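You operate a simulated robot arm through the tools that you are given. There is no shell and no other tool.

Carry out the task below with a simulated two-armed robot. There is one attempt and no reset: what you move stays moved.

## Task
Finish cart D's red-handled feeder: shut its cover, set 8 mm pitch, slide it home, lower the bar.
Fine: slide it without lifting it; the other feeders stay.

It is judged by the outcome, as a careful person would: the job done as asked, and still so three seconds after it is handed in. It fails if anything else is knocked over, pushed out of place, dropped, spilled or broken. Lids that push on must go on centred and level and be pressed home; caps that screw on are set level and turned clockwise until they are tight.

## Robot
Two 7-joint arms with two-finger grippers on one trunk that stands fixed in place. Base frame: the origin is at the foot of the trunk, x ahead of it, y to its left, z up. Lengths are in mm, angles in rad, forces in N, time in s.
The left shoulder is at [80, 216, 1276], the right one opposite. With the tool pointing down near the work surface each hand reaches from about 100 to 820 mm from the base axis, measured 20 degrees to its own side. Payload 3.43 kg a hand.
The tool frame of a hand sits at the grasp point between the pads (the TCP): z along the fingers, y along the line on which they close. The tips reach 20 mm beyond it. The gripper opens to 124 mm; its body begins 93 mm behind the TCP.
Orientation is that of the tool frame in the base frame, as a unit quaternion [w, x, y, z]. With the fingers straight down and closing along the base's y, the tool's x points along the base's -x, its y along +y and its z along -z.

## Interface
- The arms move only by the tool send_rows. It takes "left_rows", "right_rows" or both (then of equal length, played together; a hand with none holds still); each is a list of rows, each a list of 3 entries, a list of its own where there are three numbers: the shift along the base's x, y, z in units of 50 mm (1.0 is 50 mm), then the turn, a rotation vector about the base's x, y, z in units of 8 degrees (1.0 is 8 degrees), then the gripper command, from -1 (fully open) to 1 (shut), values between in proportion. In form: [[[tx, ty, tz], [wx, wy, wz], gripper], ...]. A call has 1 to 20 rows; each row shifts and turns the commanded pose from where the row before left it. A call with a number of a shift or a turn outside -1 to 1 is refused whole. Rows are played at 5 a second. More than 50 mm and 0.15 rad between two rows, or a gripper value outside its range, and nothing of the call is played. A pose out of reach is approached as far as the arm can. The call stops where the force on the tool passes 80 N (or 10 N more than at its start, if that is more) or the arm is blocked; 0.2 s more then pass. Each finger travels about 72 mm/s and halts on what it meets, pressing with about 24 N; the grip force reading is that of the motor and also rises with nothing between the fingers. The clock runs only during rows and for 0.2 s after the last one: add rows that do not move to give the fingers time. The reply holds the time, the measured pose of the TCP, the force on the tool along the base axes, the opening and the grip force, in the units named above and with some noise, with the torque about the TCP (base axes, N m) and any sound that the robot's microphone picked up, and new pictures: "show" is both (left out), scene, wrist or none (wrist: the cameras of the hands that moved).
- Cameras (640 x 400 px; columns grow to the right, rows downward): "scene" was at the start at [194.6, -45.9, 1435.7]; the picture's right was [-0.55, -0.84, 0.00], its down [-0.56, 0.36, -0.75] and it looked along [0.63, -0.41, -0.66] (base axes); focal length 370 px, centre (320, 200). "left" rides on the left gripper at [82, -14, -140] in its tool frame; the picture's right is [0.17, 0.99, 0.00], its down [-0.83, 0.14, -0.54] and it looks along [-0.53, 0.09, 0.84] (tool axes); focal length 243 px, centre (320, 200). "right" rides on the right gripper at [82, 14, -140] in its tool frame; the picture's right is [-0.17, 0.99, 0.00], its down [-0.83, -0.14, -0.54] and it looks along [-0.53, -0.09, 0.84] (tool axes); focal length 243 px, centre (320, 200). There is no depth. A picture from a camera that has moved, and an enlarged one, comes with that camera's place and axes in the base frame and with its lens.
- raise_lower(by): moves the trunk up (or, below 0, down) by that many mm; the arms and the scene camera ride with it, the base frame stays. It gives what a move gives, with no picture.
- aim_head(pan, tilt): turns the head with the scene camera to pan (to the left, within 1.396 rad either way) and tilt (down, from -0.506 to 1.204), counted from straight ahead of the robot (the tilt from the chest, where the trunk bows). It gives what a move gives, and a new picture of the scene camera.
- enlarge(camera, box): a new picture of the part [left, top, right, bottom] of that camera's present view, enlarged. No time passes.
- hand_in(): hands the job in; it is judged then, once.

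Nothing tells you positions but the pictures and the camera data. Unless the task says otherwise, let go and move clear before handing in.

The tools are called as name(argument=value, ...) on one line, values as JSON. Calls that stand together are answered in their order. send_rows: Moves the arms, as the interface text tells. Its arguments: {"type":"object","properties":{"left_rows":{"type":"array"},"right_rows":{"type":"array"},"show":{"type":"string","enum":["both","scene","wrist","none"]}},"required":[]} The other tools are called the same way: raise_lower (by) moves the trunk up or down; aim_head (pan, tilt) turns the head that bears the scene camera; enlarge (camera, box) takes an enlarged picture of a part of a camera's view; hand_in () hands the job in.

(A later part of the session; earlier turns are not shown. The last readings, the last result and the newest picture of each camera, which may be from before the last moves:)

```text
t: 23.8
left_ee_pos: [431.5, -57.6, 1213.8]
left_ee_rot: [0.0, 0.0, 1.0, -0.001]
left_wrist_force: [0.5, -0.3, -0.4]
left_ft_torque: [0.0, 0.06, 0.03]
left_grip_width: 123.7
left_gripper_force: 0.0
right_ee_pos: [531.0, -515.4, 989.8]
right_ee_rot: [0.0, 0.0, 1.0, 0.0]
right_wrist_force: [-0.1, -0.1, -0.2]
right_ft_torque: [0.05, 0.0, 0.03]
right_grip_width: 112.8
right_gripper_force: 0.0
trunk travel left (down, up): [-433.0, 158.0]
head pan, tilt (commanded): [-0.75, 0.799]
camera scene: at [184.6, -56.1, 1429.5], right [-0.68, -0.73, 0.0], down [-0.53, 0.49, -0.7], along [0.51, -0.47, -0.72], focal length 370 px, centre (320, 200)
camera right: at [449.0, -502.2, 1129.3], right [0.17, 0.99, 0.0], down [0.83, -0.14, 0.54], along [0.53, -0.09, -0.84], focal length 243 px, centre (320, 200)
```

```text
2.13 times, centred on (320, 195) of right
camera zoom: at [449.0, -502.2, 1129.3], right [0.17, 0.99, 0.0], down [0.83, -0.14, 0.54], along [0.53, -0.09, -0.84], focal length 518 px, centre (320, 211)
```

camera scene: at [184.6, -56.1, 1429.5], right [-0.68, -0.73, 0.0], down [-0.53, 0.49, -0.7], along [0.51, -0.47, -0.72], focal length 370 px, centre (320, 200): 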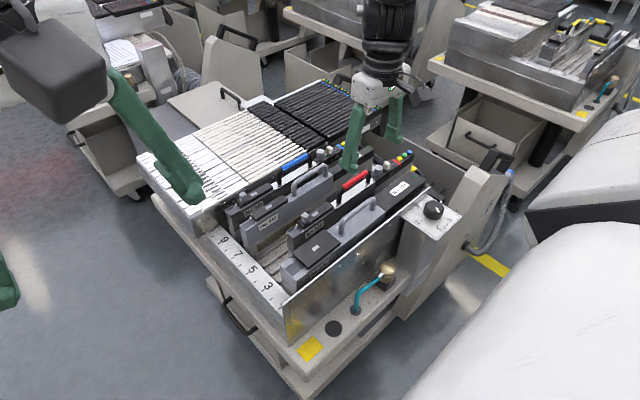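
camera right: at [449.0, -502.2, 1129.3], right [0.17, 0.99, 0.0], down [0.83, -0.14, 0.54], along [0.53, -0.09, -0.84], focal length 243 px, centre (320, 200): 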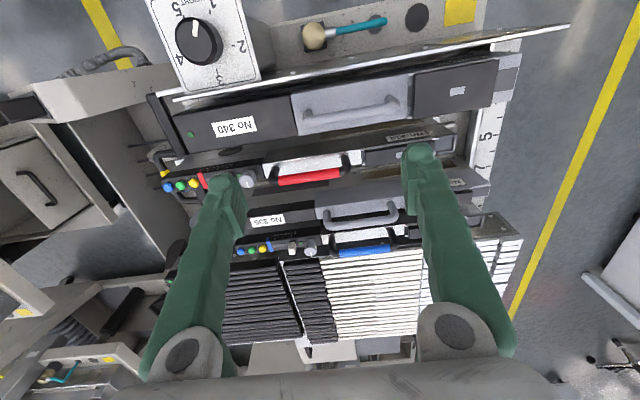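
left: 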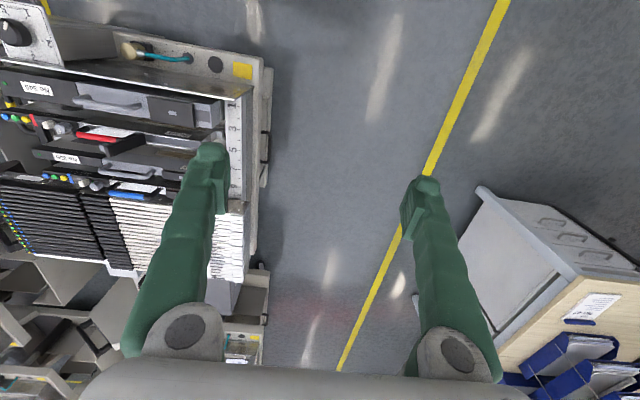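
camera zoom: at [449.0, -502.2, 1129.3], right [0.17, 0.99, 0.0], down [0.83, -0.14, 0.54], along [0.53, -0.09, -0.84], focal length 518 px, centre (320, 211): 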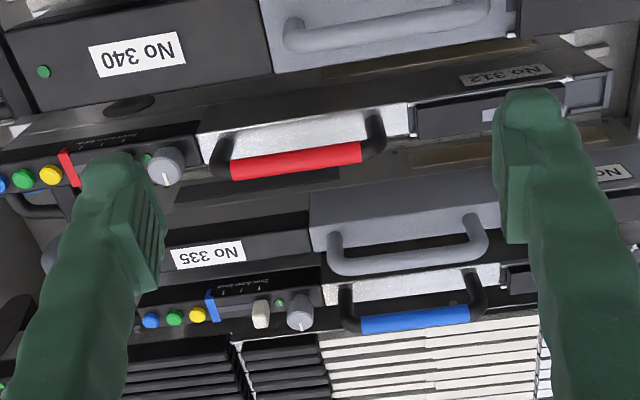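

Cover is shut flush like its neighbour's; the feeder itself slid back and is now ~60 mm from home. I'll rotate the hand 90° so the fingers close across the red handle (along x), partly open, and hover above it.

send_rows(right_rows=[[[0.1, -0.05, 0], [0, 0, 0.94], 0.2], [[0.1, -0.05, 0], [0, 0, 0.94], 0.2], [[0.1, -0.05, 0], [0, 0, 0.94], 0.2], [[0.1, -0.05, 0], [0, 0, 0.94], 0.2], [[0.1, -0.05, 0], [0, 0, 0.94], 0.2], [[0.1, -0.05, 0], [0, 0, 0.94], 0.2], [[0.1, -0.05, 0], [0, 0, 0.94], 0.2], [[0.1, -0.05, 0], [0, 0, 0.94], 0.2], [[0.1, -0.05, 0], [0, 0, 0.94], 0.2], [[0.1, -0.05, 0], [0, 0, 0.94], 0.2], [[0.08, -0.05, 0], [0, 0, 0.94], 0.2], [[0.08, -0.03, 0], [0, 0, 0.91], 0.2]], show="both")

enlarge(camera="right", box=[200, 60, 440, 260])

enlarge(camera="scene", box=[270, 120, 430, 230])

```text
t: 26.4
left_ee_pos: [429.7, -56.5, 1213.1]
left_ee_rot: [0.0, 0.0, 1.0, 0.0]
left_wrist_force: [-0.3, 0.4, 0.7]
left_ft_torque: [0.0, -0.04, 0.01]
left_grip_width: 124.2
left_gripper_force: 0.0
right_ee_pos: [588.9, -545.4, 991.7]
right_ee_rot: [0.0, 0.708, -0.706, 0.0]
right_wrist_force: [-0.8, 0.3, 0.2]
right_ft_torque: [0.04, -0.01, 0.02]
right_grip_width: 49.7
right_gripper_force: 0.1
trunk travel left (down, up): [-433.0, 158.0]
head pan, tilt (commanded): [-0.75, 0.799]
camera scene: at [183.5, -55.0, 1429.7], right [-0.68, -0.73, 0.0], down [-0.52, 0.49, -0.7], along [0.51, -0.48, -0.72], focal length 370 px, centre (320, 200)
camera right: at [576.3, -626.8, 1131.2], right [-0.99, 0.16, 0.0], down [0.14, 0.83, 0.54], along [0.09, 0.53, -0.84], focal length 243 px, centre (320, 200)
```

scene: 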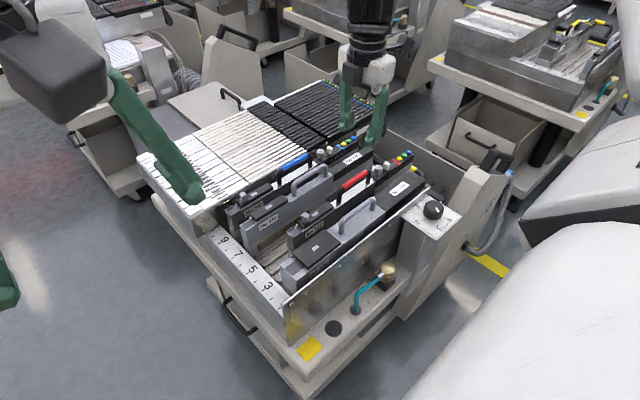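
right: 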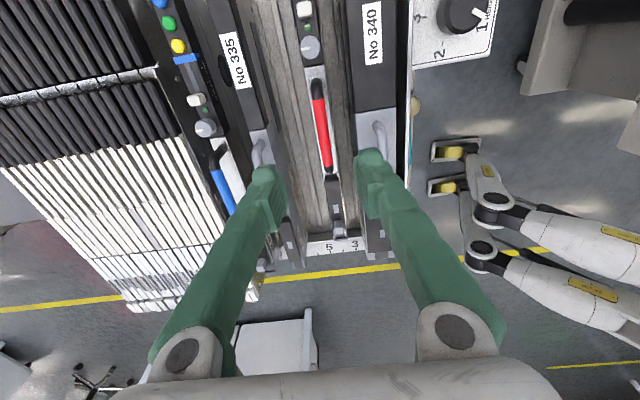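

```text
2.00 times, centred on (320, 160) of right
camera zoom: at [576.3, -626.8, 1131.2], right [-0.99, 0.16, 0.0], down [0.14, 0.83, 0.54], along [0.09, 0.53, -0.84], focal length 485 px, centre (320, 280)
```

zoom: 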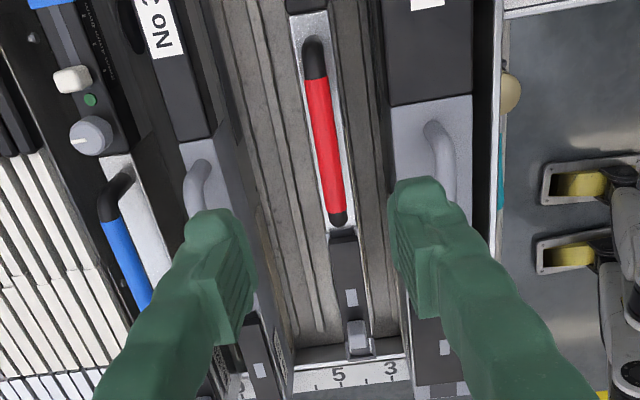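

```text
3.64 times, centred on (350, 175) of scene
camera zoom: at [183.5, -55.0, 1429.7], right [-0.68, -0.73, 0.0], down [-0.52, 0.49, -0.7], along [0.51, -0.48, -0.72], focal length 1344 px, centre (211, 291)
```

zoom: 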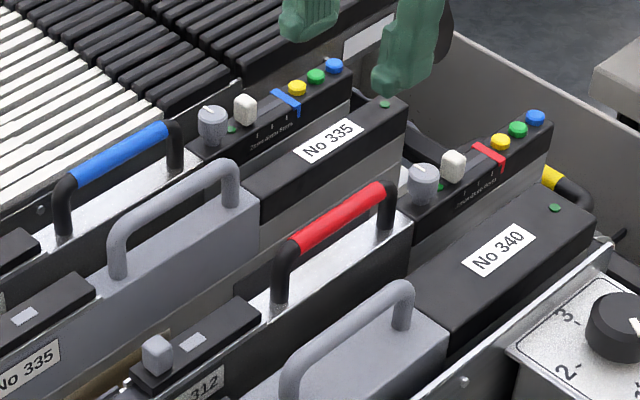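

Red handle centre is at about (588, -539, 852), directly below. I'll descend with fingers straddling it and close on it.

send_rows(right_rows=[[[0, 0.08, -0.8], [0, 0, 0], 0.2], [[0, 0.04, -0.8], [0, 0, 0], 0.2], [[0, 0, -0.7], [0, 0, 0], 0.2], [[0, 0, -0.46], [0, 0, 0], 0.2]], show="both")

enlarge(camera="right", box=[200, 60, 440, 260])

enlarge(camera="scene", box=[270, 120, 430, 230])

```text
t: 27.4
left_ee_pos: [430.8, -57.1, 1213.0]
left_ee_rot: [0.0, 0.0, 1.0, 0.0]
left_wrist_force: [0.8, -1.8, -0.2]
left_ft_torque: [0.04, 0.0, -0.05]
left_grip_width: 124.1
left_gripper_force: 0.0
right_ee_pos: [590.7, -539.7, 851.7]
right_ee_rot: [-0.001, 0.707, -0.707, -0.001]
right_wrist_force: [1.2, -1.2, 0.1]
right_ft_torque: [0.0, 0.0, 0.0]
right_grip_width: 49.7
right_gripper_force: 0.1
trunk travel left (down, up): [-433.0, 158.0]
head pan, tilt (commanded): [-0.75, 0.799]
camera scene: at [184.0, -55.7, 1429.6], right [-0.68, -0.73, 0.0], down [-0.52, 0.49, -0.7], along [0.51, -0.48, -0.72], focal length 370 px, centre (320, 200)
camera right: at [577.0, -621.8, 992.1], right [-0.99, 0.17, 0.0], down [0.14, 0.83, 0.54], along [0.09, 0.53, -0.84], focal length 243 px, centre (320, 200)
```

scene: 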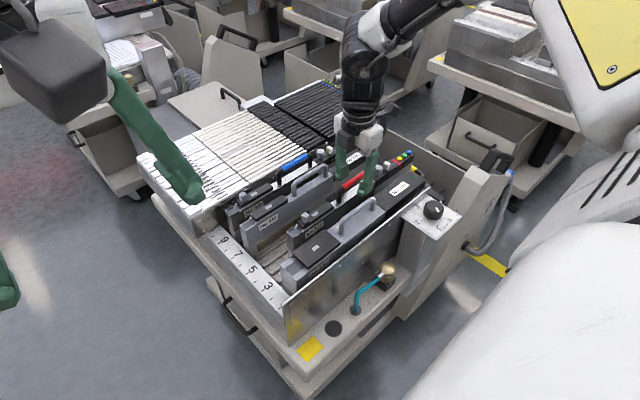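
right: 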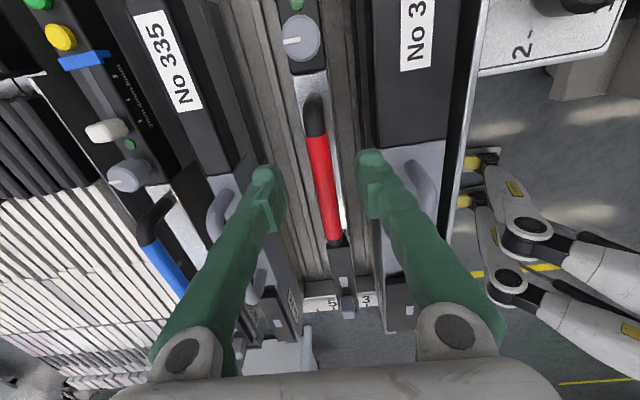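

```text
2.00 times, centred on (320, 160) of right
camera zoom: at [577.0, -621.8, 992.1], right [-0.99, 0.17, 0.0], down [0.14, 0.83, 0.54], along [0.09, 0.53, -0.84], focal length 485 px, centre (320, 280)
```

zoom: 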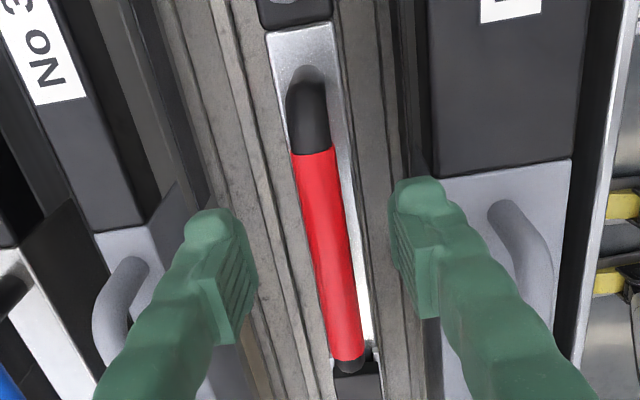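

```text
3.64 times, centred on (350, 175) of scene
camera zoom: at [184.0, -55.7, 1429.6], right [-0.68, -0.73, 0.0], down [-0.52, 0.49, -0.7], along [0.51, -0.48, -0.72], focal length 1344 px, centre (211, 291)
```

zoom: 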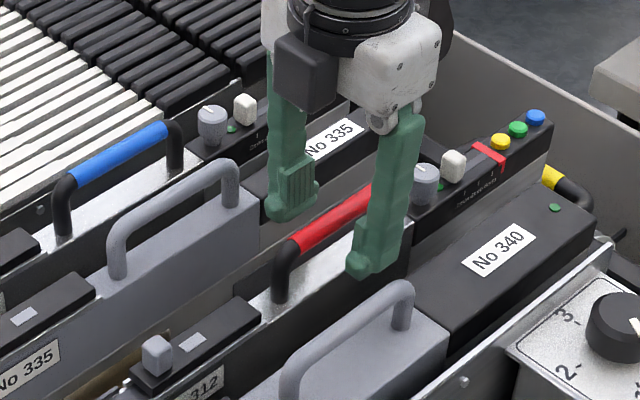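

The fingers straddle the red grip cleanly. Closing on it now.

send_rows(right_rows=[[[0, 0, 0], [0, 0, 0], 1], [[0, 0, 0], [0, 0, 0], 1], [[0, 0, 0], [0, 0, 0], 1], [[0, 0, 0], [0, 0, 0], 1]], show="wrist")

```text
t: 28.4
left_ee_pos: [429.9, -58.0, 1214.2]
left_ee_rot: [0.0, 0.0, 1.0, 0.001]
left_wrist_force: [-0.3, 0.8, 0.1]
left_ft_torque: [0.03, -0.01, 0.02]
left_grip_width: 124.0
left_gripper_force: 0.1
right_ee_pos: [588.9, -539.4, 853.3]
right_ee_rot: [0.0, -0.707, 0.707, 0.0]
right_wrist_force: [-1.3, 1.0, 0.3]
right_ft_torque: [-0.04, -0.02, -0.16]
right_grip_width: 6.1
right_gripper_force: 24.1
trunk travel left (down, up): [-433.0, 158.0]
head pan, tilt (commanded): [-0.75, 0.799]
camera right: at [576.4, -621.2, 992.8], right [-0.99, 0.17, 0.0], down [0.14, 0.83, 0.54], along [0.09, 0.53, -0.84], focal length 243 px, centre (320, 200)
```

right: 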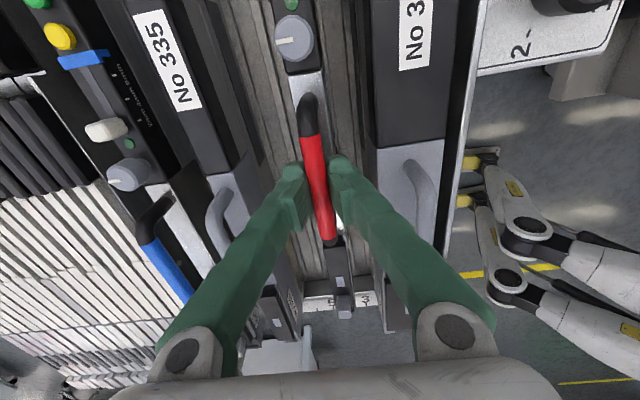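

Gripped the red handle (z force ~0). Now sliding the feeder toward +y, level, in 10 mm steps.

send_rows(right_rows=[[[0, 0.2, 0], [0, 0, 0], 1], [[0, 0.2, 0], [0, 0, 0], 1], [[0, 0.2, 0], [0, 0, 0], 1], [[0, 0.2, 0], [0, 0, 0], 1]], show="both")

enlarge(camera="scene", box=[240, 150, 430, 270])

```text
t: 29.4
left_ee_pos: [430.9, -56.2, 1213.5]
left_ee_rot: [0.0, 0.001, 1.0, 0.0]
left_wrist_force: [-0.3, -1.0, -0.8]
left_ft_torque: [-0.03, 0.01, 0.0]
left_grip_width: 124.0
left_gripper_force: 0.0
right_ee_pos: [589.3, -498.4, 852.8]
right_ee_rot: [0.0, 0.707, -0.707, -0.002]
right_wrist_force: [-1.2, 0.4, -0.5]
right_ft_torque: [-0.17, 0.07, -0.04]
right_grip_width: 5.9
right_gripper_force: 24.0
trunk travel left (down, up): [-433.0, 158.0]
head pan, tilt (commanded): [-0.75, 0.799]
camera scene: at [184.4, -55.4, 1429.5], right [-0.68, -0.73, 0.0], down [-0.52, 0.49, -0.7], along [0.51, -0.48, -0.72], focal length 370 px, centre (320, 200)
camera right: at [576.3, -581.1, 992.3], right [-0.99, 0.16, 0.0], down [0.14, 0.83, 0.54], along [0.09, 0.53, -0.84], focal length 243 px, centre (320, 200)
```

scene: 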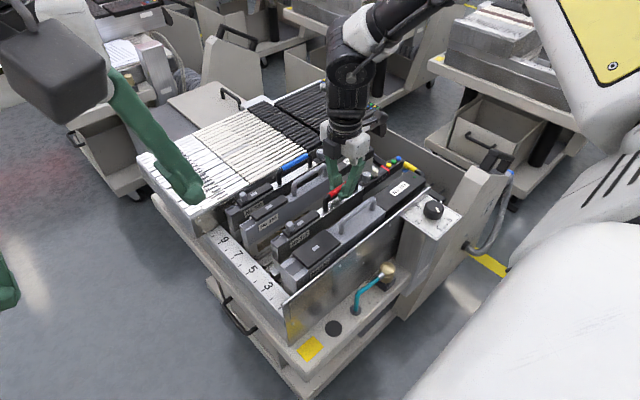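
right: 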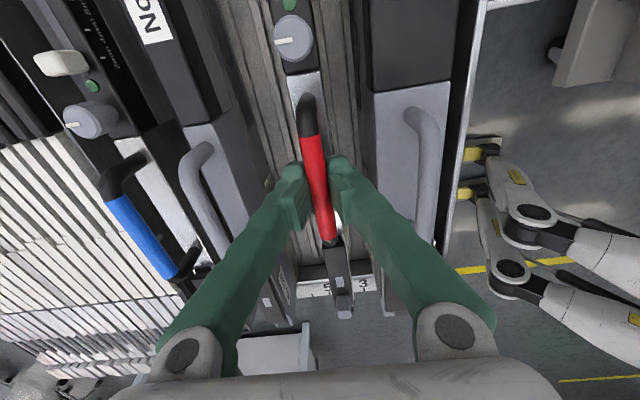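

```text
3.33 times, centred on (335, 210) of scene
camera zoom: at [184.4, -55.4, 1429.5], right [-0.68, -0.73, 0.0], down [-0.52, 0.49, -0.7], along [0.51, -0.48, -0.72], focal length 1232 px, centre (270, 167)
```

zoom: 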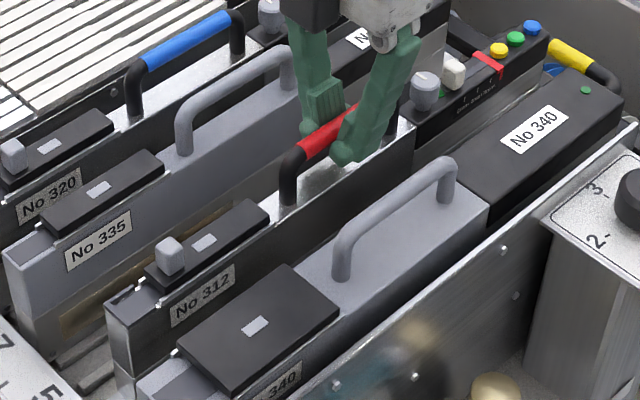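

It slides very freely (near-zero force). I'll continue toward home in smaller steps, watching for the end stop.

send_rows(right_rows=[[[0, 0.14, 0], [0, 0, 0], 1], [[0, 0.1, 0], [0, 0, 0], 1], [[0, 0.06, 0], [0, 0, 0], 1]], show="wrist")

enlarge(camera="scene", box=[230, 160, 390, 280])

```text
t: 30.2
left_ee_pos: [430.2, -58.9, 1214.5]
left_ee_rot: [0.001, 0.0, 1.0, 0.0]
left_wrist_force: [-1.0, -0.4, 0.1]
left_ft_torque: [0.03, 0.0, 0.03]
left_grip_width: 124.3
left_gripper_force: 0.1
right_ee_pos: [590.3, -484.3, 852.7]
right_ee_rot: [0.0, -0.707, 0.707, 0.0]
right_wrist_force: [-0.1, -3.8, -0.2]
right_ft_torque: [-0.04, 0.02, 0.08]
right_grip_width: 5.9
right_gripper_force: 24.1
trunk travel left (down, up): [-433.0, 158.0]
head pan, tilt (commanded): [-0.75, 0.799]
camera right: at [577.0, -565.4, 992.2], right [-0.99, 0.17, 0.0], down [0.14, 0.83, 0.54], along [0.09, 0.53, -0.84], focal length 243 px, centre (320, 200)
```

right: 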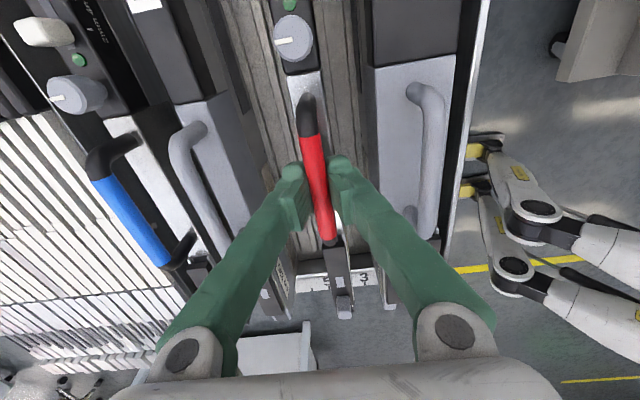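

```text
3.33 times, centred on (310, 220) of scene
camera zoom: at [183.4, -55.7, 1429.8], right [-0.68, -0.73, 0.0], down [-0.52, 0.49, -0.7], along [0.51, -0.48, -0.72], focal length 1232 px, centre (353, 133)
```

zoom: 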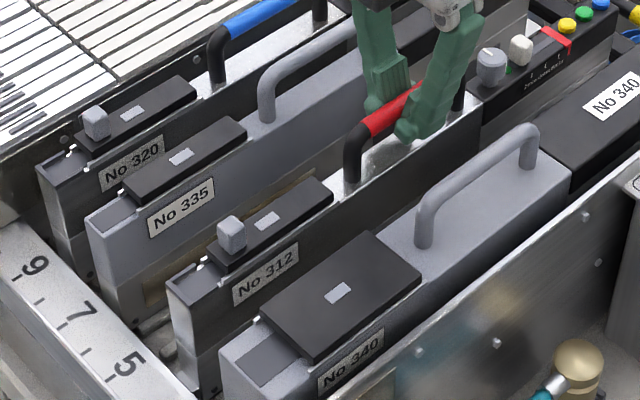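

send_rows(right_rows=[[[0, 0.06, 0], [0, 0, 0], 1], [[0, 0.06, 0], [0, 0, 0], 1]], show="none")

enlarge(camera="scene", box=[230, 160, 390, 280])

```text
t: 30.8
left_ee_pos: [429.2, -56.6, 1213.9]
left_ee_rot: [0.0, 0.0, 1.0, 0.0]
left_wrist_force: [-0.2, 0.4, -0.1]
left_ft_torque: [-0.02, -0.03, 0.02]
left_grip_width: 124.1
left_gripper_force: 0.2
right_ee_pos: [589.9, -477.9, 852.1]
right_ee_rot: [0.001, -0.707, 0.707, -0.001]
right_wrist_force: [-0.9, -4.0, 2.4]
right_ft_torque: [0.0, 0.01, 0.0]
right_grip_width: 6.0
right_gripper_force: 23.4
trunk travel left (down, up): [-433.0, 158.0]
head pan, tilt (commanded): [-0.75, 0.799]
```

```text
3.33 times, centred on (310, 220) of scene
camera zoom: at [183.0, -55.5, 1429.8], right [-0.68, -0.73, 0.0], down [-0.52, 0.49, -0.7], along [0.51, -0.48, -0.72], focal length 1232 px, centre (353, 133)
```

zoom: 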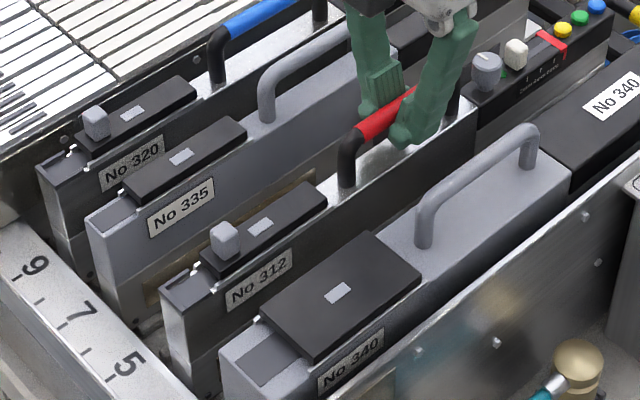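

send_rows(right_rows=[[[0, 0.05, 0], [0, 0, 0], 1], [[0, 0.05, 0], [0, 0, 0], 1]], show="none")

enlarge(camera="scene", box=[230, 190, 330, 265])

```text
t: 31.4
left_ee_pos: [431.2, -59.0, 1213.0]
left_ee_rot: [0.0, -0.001, 1.0, 0.002]
left_wrist_force: [-0.7, 0.7, -0.4]
left_ft_torque: [0.04, -0.03, 0.0]
left_grip_width: 124.4
left_gripper_force: 0.1
right_ee_pos: [589.2, -476.0, 852.5]
right_ee_rot: [-0.001, -0.706, 0.708, 0.0]
right_wrist_force: [1.2, -14.8, -0.8]
right_ft_torque: [-0.02, -0.02, 0.05]
right_grip_width: 6.0
right_gripper_force: 24.1
trunk travel left (down, up): [-433.0, 158.0]
head pan, tilt (commanded): [-0.75, 0.799]
```

```text
5.33 times, centred on (280, 228) of scene
camera zoom: at [183.5, -57.2, 1429.6], right [-0.68, -0.73, 0.0], down [-0.52, 0.49, -0.7], along [0.51, -0.47, -0.72], focal length 1971 px, centre (533, 53)
```

zoom: 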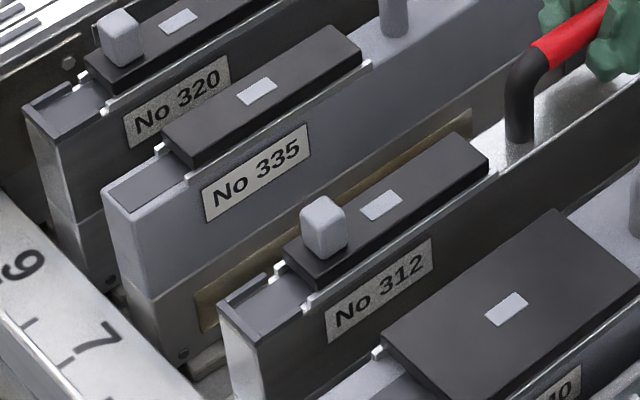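

send_rows(right_rows=[[[0, 0.05, 0], [0, 0, 0], 1], [[0, 0.0, 0], [0, 0, 0], 1]], show="none")

enlarge(camera="scene", box=[230, 190, 330, 265])

enlarge(camera="scene", box=[360, 130, 440, 190])

```text
t: 32.0
left_ee_pos: [430.5, -59.3, 1212.2]
left_ee_rot: [0.0, 0.0, 1.0, 0.0]
left_wrist_force: [-0.6, 0.0, 0.4]
left_ft_torque: [0.0, 0.0, -0.03]
left_grip_width: 123.8
left_gripper_force: 0.1
right_ee_pos: [589.1, -472.1, 851.6]
right_ee_rot: [-0.001, -0.707, 0.708, 0.0]
right_wrist_force: [0.9, -20.5, 0.5]
right_ft_torque: [-0.15, -0.01, 0.02]
right_grip_width: 5.7
right_gripper_force: 23.7
trunk travel left (down, up): [-433.0, 158.0]
head pan, tilt (commanded): [-0.75, 0.799]
```

```text
5.33 times, centred on (280, 228) of scene
camera zoom: at [183.4, -57.5, 1429.6], right [-0.68, -0.73, 0.0], down [-0.52, 0.49, -0.7], along [0.51, -0.47, -0.72], focal length 1971 px, centre (533, 53)
```

zoom: 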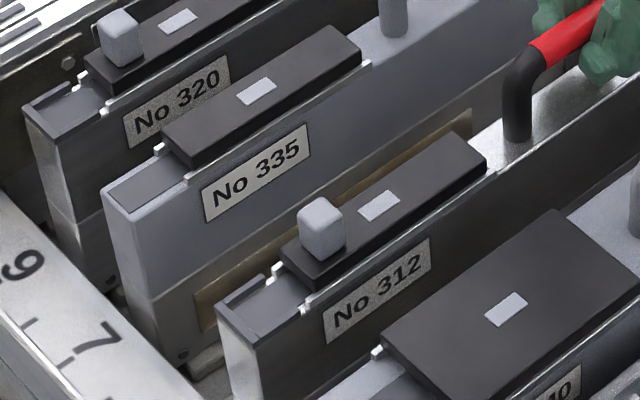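

```text
6.67 times, centred on (400, 160) of scene
camera zoom: at [183.4, -57.5, 1429.6], right [-0.68, -0.73, 0.0], down [-0.52, 0.49, -0.7], along [0.51, -0.47, -0.72], focal length 2463 px, centre (-213, 467)
```

zoom: 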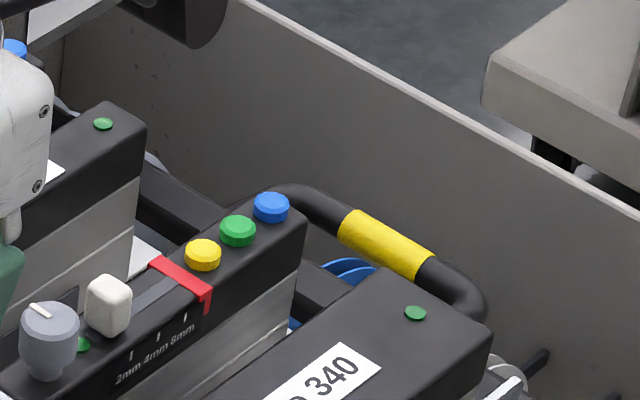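

Feeder 312 is at its end stop, nose aligned with No 320's. Next I release the handle, rise, and go over the white pitch block.

send_rows(right_rows=[[[0, -0.06, 0], [0, 0, 0], 0.2], [[0, 0, 0], [0, 0, 0], 0.2], [[0, 0, 0.8], [0, 0, 0], 0.2], [[0, 0, 0.9], [0, 0, 0], 0.2], [[0, -0.8, 0.1], [0, 0, 0], 0.2], [[0, -0.9, 0], [0, 0, 0], 0.2], [[0, -0.6, 0], [0, 0, 0], 0.2]], show="both")

enlarge(camera="right", box=[220, 90, 420, 240])

enlarge(camera="scene", box=[340, 120, 440, 190])

```text
t: 33.6
left_ee_pos: [430.3, -57.6, 1212.9]
left_ee_rot: [0.0, 0.0, 1.0, 0.0]
left_wrist_force: [0.0, -0.3, -0.7]
left_ft_torque: [-0.02, 0.03, -0.02]
left_grip_width: 124.1
left_gripper_force: 0.1
right_ee_pos: [589.5, -589.1, 940.7]
right_ee_rot: [0.0, 0.707, -0.707, -0.001]
right_wrist_force: [-0.9, 1.0, 0.4]
right_ft_torque: [0.04, -0.01, 0.04]
right_grip_width: 49.5
right_gripper_force: 0.0
trunk travel left (down, up): [-433.0, 158.0]
head pan, tilt (commanded): [-0.75, 0.799]
camera scene: at [183.2, -55.6, 1429.7], right [-0.68, -0.73, 0.0], down [-0.52, 0.49, -0.7], along [0.51, -0.48, -0.72], focal length 370 px, centre (320, 200)
camera right: at [575.7, -672.5, 1080.6], right [-0.99, 0.17, 0.0], down [0.14, 0.83, 0.54], along [0.09, 0.53, -0.84], focal length 243 px, centre (320, 200)
```

scene: 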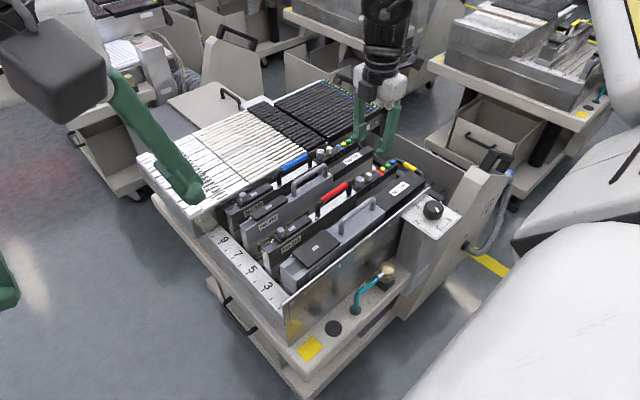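
right: 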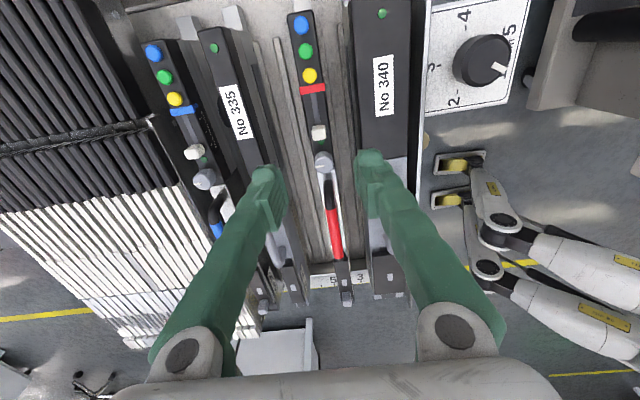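

```text
2.67 times, centred on (320, 165) of right
camera zoom: at [575.7, -672.5, 1080.6], right [-0.99, 0.17, 0.0], down [0.14, 0.83, 0.54], along [0.09, 0.53, -0.84], focal length 647 px, centre (320, 293)
```

zoom: 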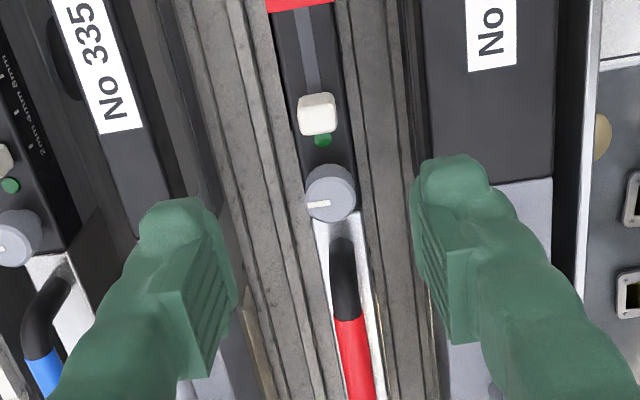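

```text
5.71 times, centred on (390, 155) of scene
camera zoom: at [183.2, -55.6, 1429.7], right [-0.68, -0.73, 0.0], down [-0.52, 0.49, -0.7], along [0.51, -0.48, -0.72], focal length 2112 px, centre (-80, 457)
```

zoom: 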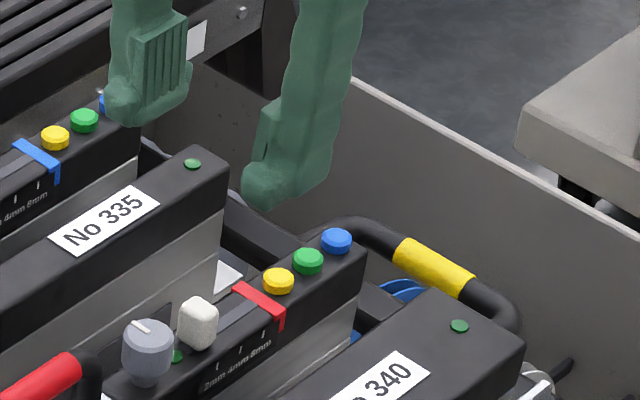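

White pitch block is at about (589, -598, top 833), box top ≈ 813; marks: 2 mm at y≈-597, 4 mm ≈-611, 8 mm ≈-625. I'll descend with a narrow opening to straddle the block, staying clear of the knob.

send_rows(right_rows=[[[0, -0.22, -0.3], [0, 0, 0], 0.45], [[0, 0, -0.8], [0, 0, 0], 0.45], [[0, 0, -0.6], [0, 0, 0], 0.45], [[0, 0, -0.34], [0, 0, 0], 0.45]], show="both")

enlarge(camera="right", box=[220, 90, 420, 240])

enlarge(camera="scene", box=[340, 120, 440, 190])

```text
t: 34.6
left_ee_pos: [429.2, -58.4, 1213.6]
left_ee_rot: [0.001, 0.001, 1.0, -0.001]
left_wrist_force: [0.1, 0.1, 0.0]
left_ft_torque: [0.0, 0.01, -0.05]
left_grip_width: 124.2
left_gripper_force: 0.1
right_ee_pos: [590.6, -599.1, 840.6]
right_ee_rot: [0.0, 0.707, -0.707, 0.0]
right_wrist_force: [-0.4, -0.3, -0.1]
right_ft_torque: [0.0, 0.05, 0.01]
right_grip_width: 34.3
right_gripper_force: 0.1
trunk travel left (down, up): [-433.0, 158.0]
head pan, tilt (commanded): [-0.75, 0.799]
camera scene: at [183.5, -55.4, 1429.7], right [-0.68, -0.73, 0.0], down [-0.52, 0.49, -0.7], along [0.51, -0.48, -0.72], focal length 370 px, centre (320, 200)
camera right: at [577.0, -680.9, 980.2], right [-0.99, 0.17, 0.0], down [0.14, 0.83, 0.54], along [0.09, 0.53, -0.84], focal length 243 px, centre (320, 200)
```

scene: 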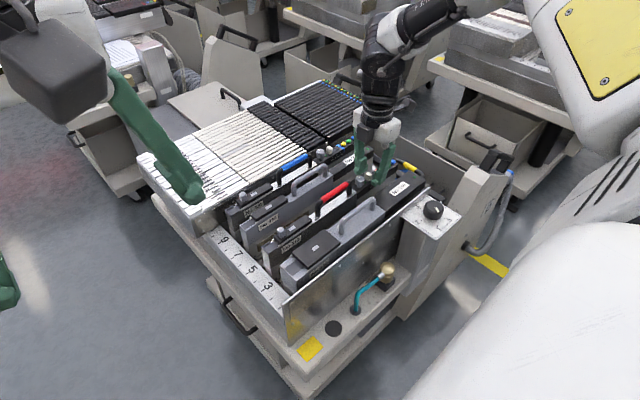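
right: 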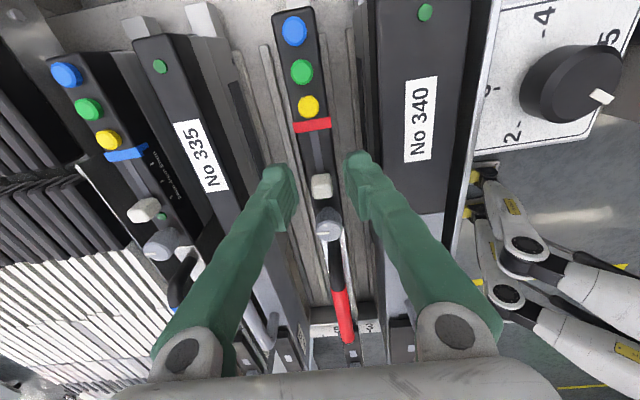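

```text
2.67 times, centred on (320, 165) of right
camera zoom: at [577.0, -680.9, 980.2], right [-0.99, 0.17, 0.0], down [0.14, 0.83, 0.54], along [0.09, 0.53, -0.84], focal length 647 px, centre (320, 293)
```

zoom: 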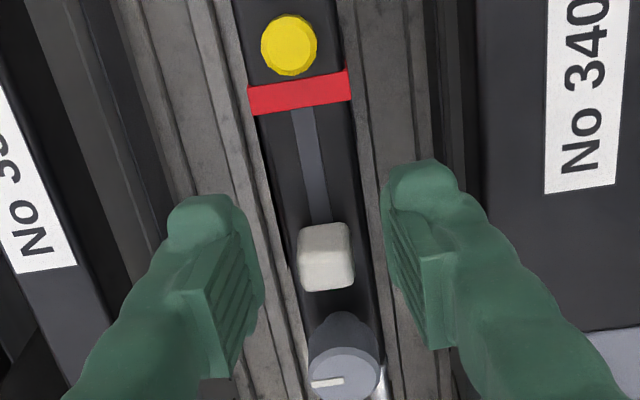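

```text
5.71 times, centred on (390, 155) of scene
camera zoom: at [183.5, -55.4, 1429.7], right [-0.68, -0.73, 0.0], down [-0.52, 0.49, -0.7], along [0.51, -0.48, -0.72], focal length 2112 px, centre (-80, 457)
```

zoom: 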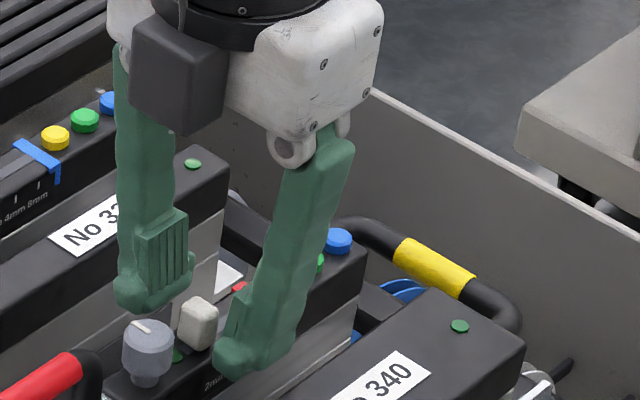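

The fingers straddle the white block with the knob clear. Closing gently on it.

send_rows(right_rows=[[[0, 0, 0], [0, 0, 0], 1], [[0, 0, 0], [0, 0, 0], 1], [[0, 0, 0], [0, 0, 0], 1]], show="wrist")

enlarge(camera="right", box=[220, 90, 420, 240])

enlarge(camera="scene", box=[340, 120, 440, 190])

```text
t: 35.4
left_ee_pos: [430.1, -58.2, 1214.3]
left_ee_rot: [0.0, -0.001, 1.0, 0.0]
left_wrist_force: [0.2, -0.1, 0.3]
left_ft_torque: [-0.02, -0.04, 0.02]
left_grip_width: 123.9
left_gripper_force: 0.0
right_ee_pos: [590.4, -599.1, 841.0]
right_ee_rot: [0.0, -0.707, 0.707, 0.001]
right_wrist_force: [-0.8, 0.4, -0.3]
right_ft_torque: [-0.05, 0.03, -0.01]
right_grip_width: 13.5
right_gripper_force: 24.3
trunk travel left (down, up): [-433.0, 158.0]
head pan, tilt (commanded): [-0.75, 0.799]
camera right: at [576.8, -680.8, 980.2], right [-0.99, 0.17, 0.0], down [0.14, 0.83, 0.54], along [0.09, 0.53, -0.84], focal length 243 px, centre (320, 200)
```

right: 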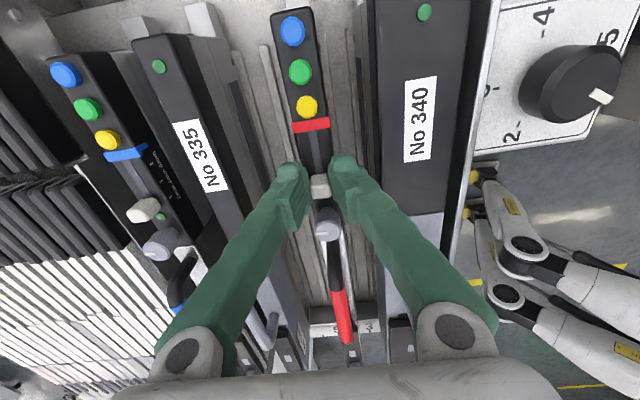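

```text
2.67 times, centred on (320, 165) of right
camera zoom: at [576.8, -680.8, 980.2], right [-0.99, 0.17, 0.0], down [0.14, 0.83, 0.54], along [0.09, 0.53, -0.84], focal length 647 px, centre (320, 293)
```

zoom: 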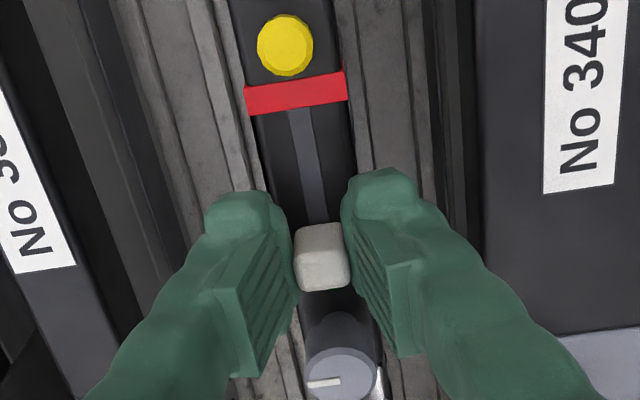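

```text
5.71 times, centred on (390, 155) of scene
camera zoom: at [183.5, -55.4, 1429.7], right [-0.68, -0.73, 0.0], down [-0.52, 0.49, -0.7], along [0.51, -0.48, -0.72], focal length 2112 px, centre (-80, 457)
```

zoom: 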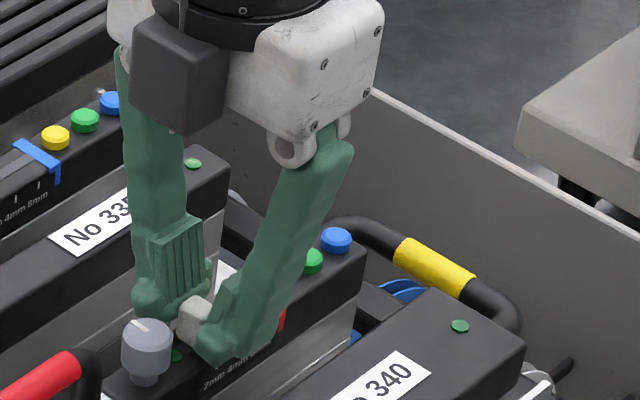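

Block gripped (13.5 mm). I'll move 6 mm toward -y and check whether the block slides on the feeder or the feeder itself moves.

send_rows(right_rows=[[[0, -0.06, 0], [0, 0, 0], 1], [[0, -0.06, 0], [0, 0, 0], 1], [[0, 0, 0], [0, 0, 0], 1]], show="wrist")

enlarge(camera="right", box=[220, 90, 420, 240])

enlarge(camera="scene", box=[230, 190, 330, 265])

```text
t: 36.2
left_ee_pos: [429.9, -56.9, 1213.6]
left_ee_rot: [0.001, 0.0, 1.0, 0.0]
left_wrist_force: [-0.3, -0.3, 0.1]
left_ft_torque: [0.02, 0.01, 0.03]
left_grip_width: 124.0
left_gripper_force: 0.0
right_ee_pos: [588.5, -602.7, 840.5]
right_ee_rot: [0.001, -0.707, 0.707, -0.001]
right_wrist_force: [2.0, 0.2, 0.0]
right_ft_torque: [0.11, -0.01, 0.0]
right_grip_width: 13.6
right_gripper_force: 24.0
trunk travel left (down, up): [-433.0, 158.0]
head pan, tilt (commanded): [-0.75, 0.799]
camera right: at [575.9, -685.9, 980.1], right [-0.99, 0.17, 0.0], down [0.14, 0.83, 0.54], along [0.09, 0.53, -0.84], focal length 243 px, centre (320, 200)
```

right: 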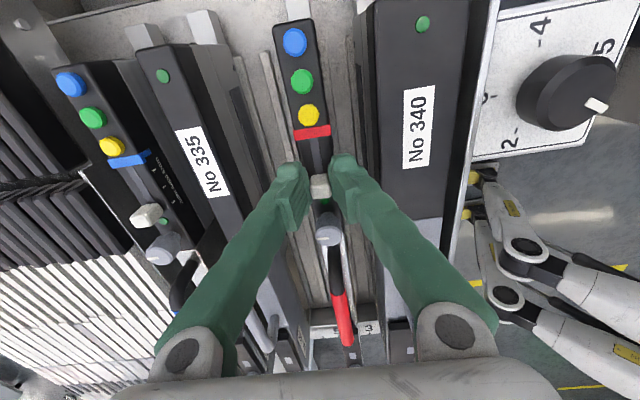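

```text
2.67 times, centred on (320, 165) of right
camera zoom: at [575.9, -685.9, 980.1], right [-0.99, 0.17, 0.0], down [0.14, 0.83, 0.54], along [0.09, 0.53, -0.84], focal length 647 px, centre (320, 293)
```

zoom: 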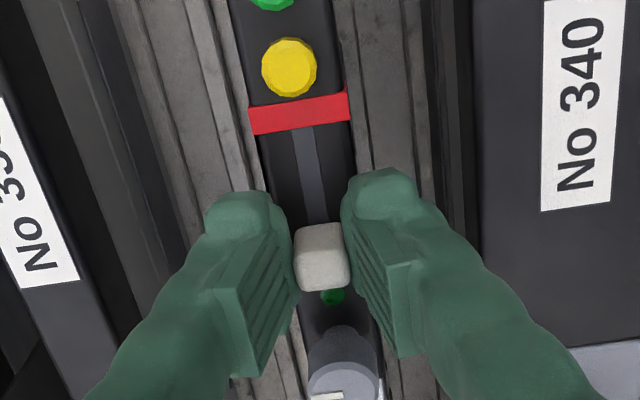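

```text
5.33 times, centred on (280, 228) of scene
camera zoom: at [183.6, -55.1, 1429.7], right [-0.68, -0.73, 0.0], down [-0.52, 0.49, -0.7], along [0.51, -0.48, -0.72], focal length 1971 px, centre (533, 53)
```

zoom: 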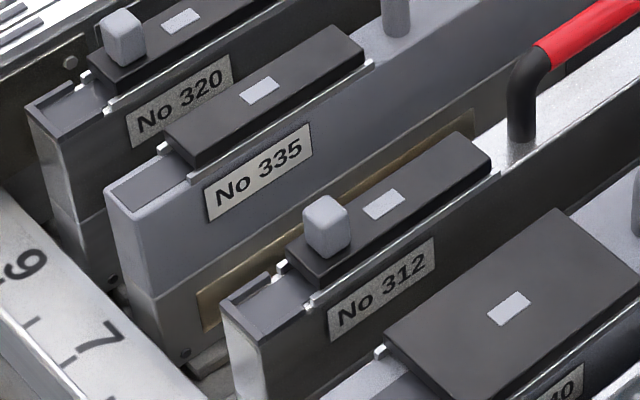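

The block slides on the feeder while the feeder stays put. Continuing toward the 8 mm mark.

send_rows(right_rows=[[[0, -0.08, 0], [0, 0, 0], 1], [[0, -0.08, 0], [0, 0, 0], 1], [[0, -0.08, 0], [0, 0, 0], 1], [[0, -0.08, 0], [0, 0, 0], 1], [[0, 0, 0], [0, 0, 0], 1]], show="wrist")

enlarge(camera="right", box=[220, 90, 420, 240])

enlarge(camera="scene", box=[340, 120, 440, 190])

enlarge(camera="scene", box=[230, 190, 330, 265])

```text
t: 37.4
left_ee_pos: [430.8, -56.0, 1212.8]
left_ee_rot: [0.0, 0.0, 1.0, 0.0]
left_wrist_force: [-0.4, -0.5, 0.2]
left_ft_torque: [0.0, 0.02, 0.0]
left_grip_width: 124.1
left_gripper_force: 0.0
right_ee_pos: [585.8, -619.9, 840.0]
right_ee_rot: [0.001, 0.708, -0.707, -0.001]
right_wrist_force: [-0.5, -0.3, 0.1]
right_ft_torque: [0.09, -0.04, -0.04]
right_grip_width: 13.6
right_gripper_force: 24.1
trunk travel left (down, up): [-433.0, 158.0]
head pan, tilt (commanded): [-0.75, 0.799]
camera right: at [574.6, -702.5, 980.3], right [-0.99, 0.17, 0.0], down [0.14, 0.83, 0.54], along [0.09, 0.53, -0.84], focal length 243 px, centre (320, 200)
```

right: 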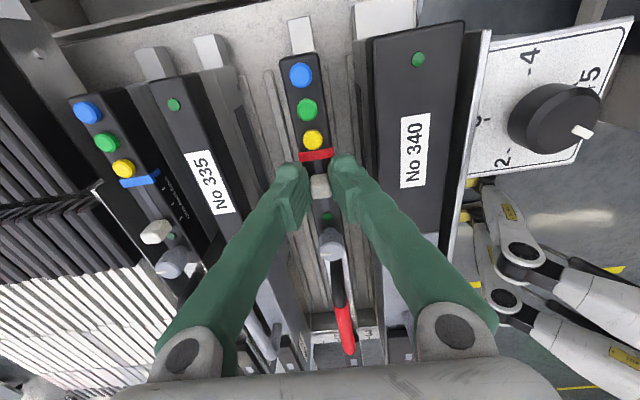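

```text
2.67 times, centred on (320, 165) of right
camera zoom: at [574.6, -702.5, 980.3], right [-0.99, 0.17, 0.0], down [0.14, 0.83, 0.54], along [0.09, 0.53, -0.84], focal length 647 px, centre (320, 293)
```

zoom: 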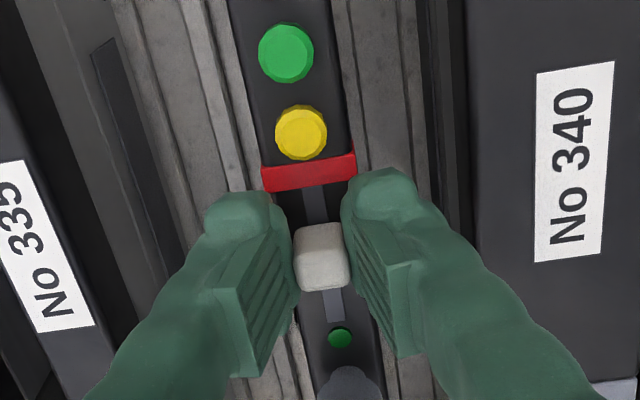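

```text
5.71 times, centred on (390, 155) of scene
camera zoom: at [183.8, -55.4, 1429.6], right [-0.68, -0.73, 0.0], down [-0.52, 0.49, -0.7], along [0.51, -0.48, -0.72], focal length 2112 px, centre (-80, 457)
```

zoom: 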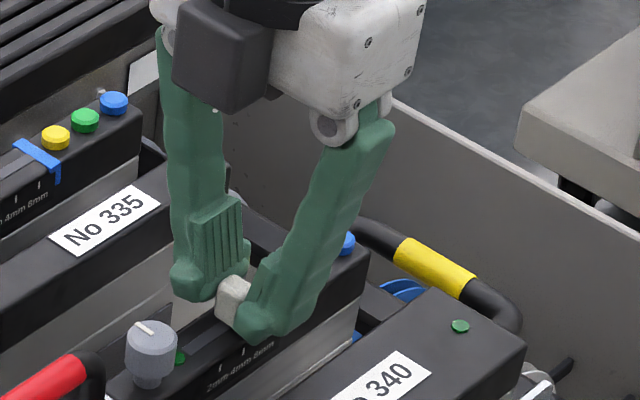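

```text
5.33 times, centred on (280, 228) of scene
camera zoom: at [183.8, -55.4, 1429.6], right [-0.68, -0.73, 0.0], down [-0.52, 0.49, -0.7], along [0.51, -0.48, -0.72], focal length 1971 px, centre (533, 53)
```

zoom: 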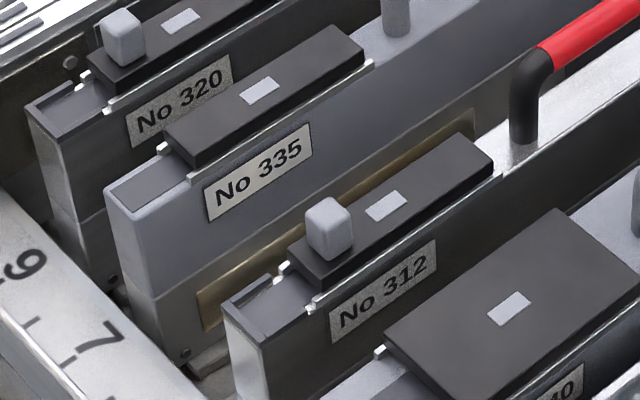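

send_rows(right_rows=[[[0, -0.07, 0], [0, 0, 0], 1], [[0, -0.06, 0], [0, 0, 0], 1], [[0, 0, 0], [0, 0, 0], 1], [[0, 0, 0], [0, 0, 0], 0.45], [[0, 0, 0], [0, 0, 0], 0.45], [[0, 0, 0.9], [0, 0, 0], 0.45], [[0, 0, 0.9], [0, 0, 0], 0.45]], show="both")

enlarge(camera="right", box=[220, 90, 420, 240])

enlarge(camera="scene", box=[360, 140, 430, 190])

enlarge(camera="scene", box=[230, 190, 330, 265])

```text
t: 39.0
left_ee_pos: [429.3, -55.7, 1213.6]
left_ee_rot: [0.001, 0.0, 1.0, 0.001]
left_wrist_force: [-0.2, 0.6, 0.4]
left_ft_torque: [-0.01, -0.01, 0.04]
left_grip_width: 124.0
left_gripper_force: 0.1
right_ee_pos: [585.8, -628.2, 931.7]
right_ee_rot: [0.0, 0.707, -0.707, 0.001]
right_wrist_force: [0.4, -0.3, 0.0]
right_ft_torque: [0.01, 0.0, -0.01]
right_grip_width: 33.9
right_gripper_force: 0.1
trunk travel left (down, up): [-433.0, 158.0]
head pan, tilt (commanded): [-0.75, 0.799]
camera scene: at [182.3, -54.3, 1429.9], right [-0.68, -0.73, 0.0], down [-0.52, 0.49, -0.7], along [0.51, -0.48, -0.72], focal length 370 px, centre (320, 200)
camera right: at [573.8, -709.2, 1071.8], right [-0.99, 0.17, 0.0], down [0.14, 0.83, 0.54], along [0.09, 0.53, -0.84], focal length 243 px, centre (320, 200)
```

scene: 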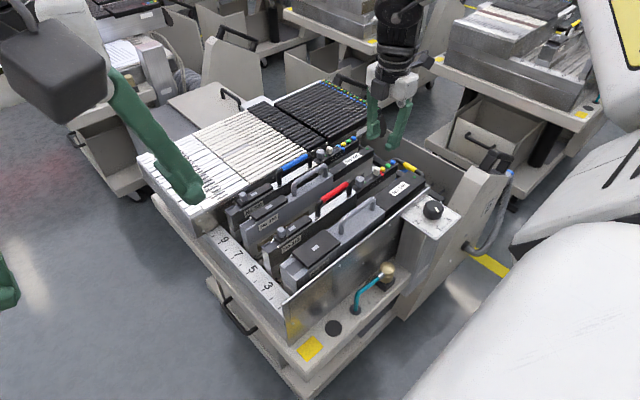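
right: 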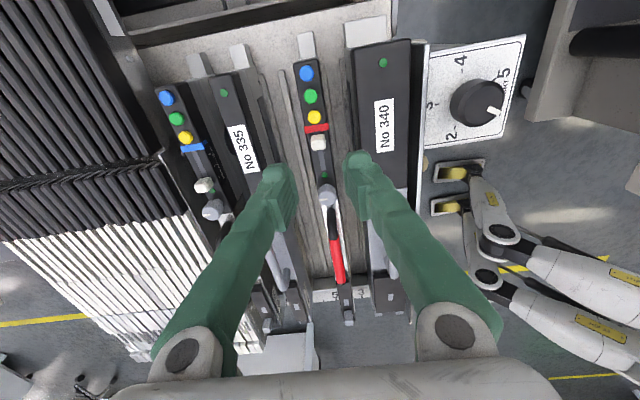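

```text
2.67 times, centred on (320, 165) of right
camera zoom: at [573.8, -709.2, 1071.8], right [-0.99, 0.17, 0.0], down [0.14, 0.83, 0.54], along [0.09, 0.53, -0.84], focal length 647 px, centre (320, 293)
```

zoom: 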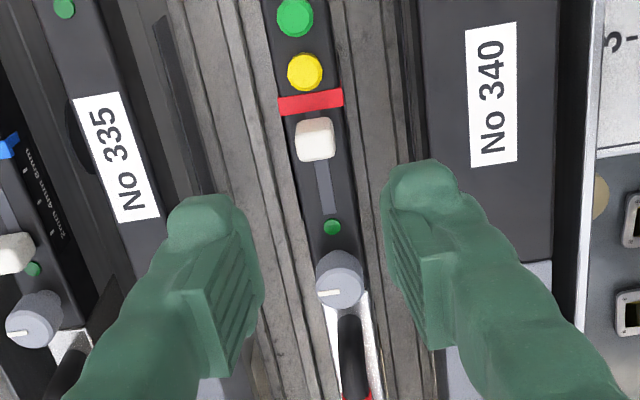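

```text
8.00 times, centred on (395, 165) of scene
camera zoom: at [182.3, -54.3, 1429.9], right [-0.68, -0.73, 0.0], down [-0.52, 0.49, -0.7], along [0.51, -0.48, -0.72], focal length 2956 px, centre (-280, 480)
```

zoom: 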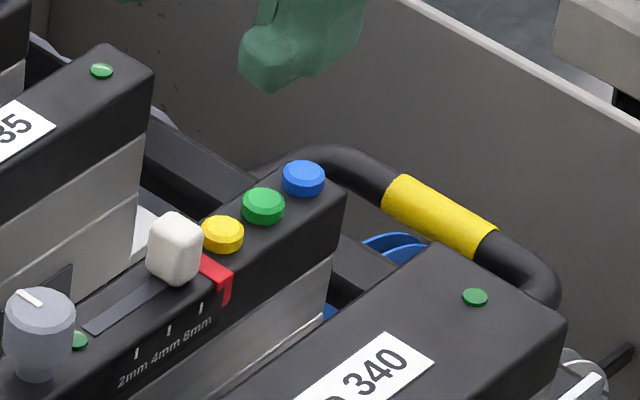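

```text
5.33 times, centred on (280, 228) of scene
camera zoom: at [182.3, -54.3, 1429.9], right [-0.68, -0.73, 0.0], down [-0.52, 0.49, -0.7], along [0.51, -0.48, -0.72], focal length 1971 px, centre (533, 53)
```

zoom: 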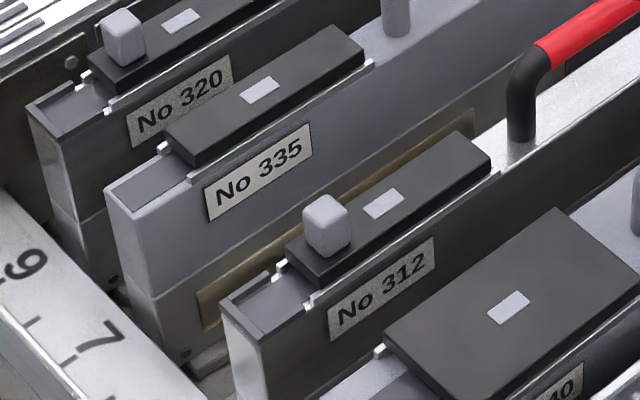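

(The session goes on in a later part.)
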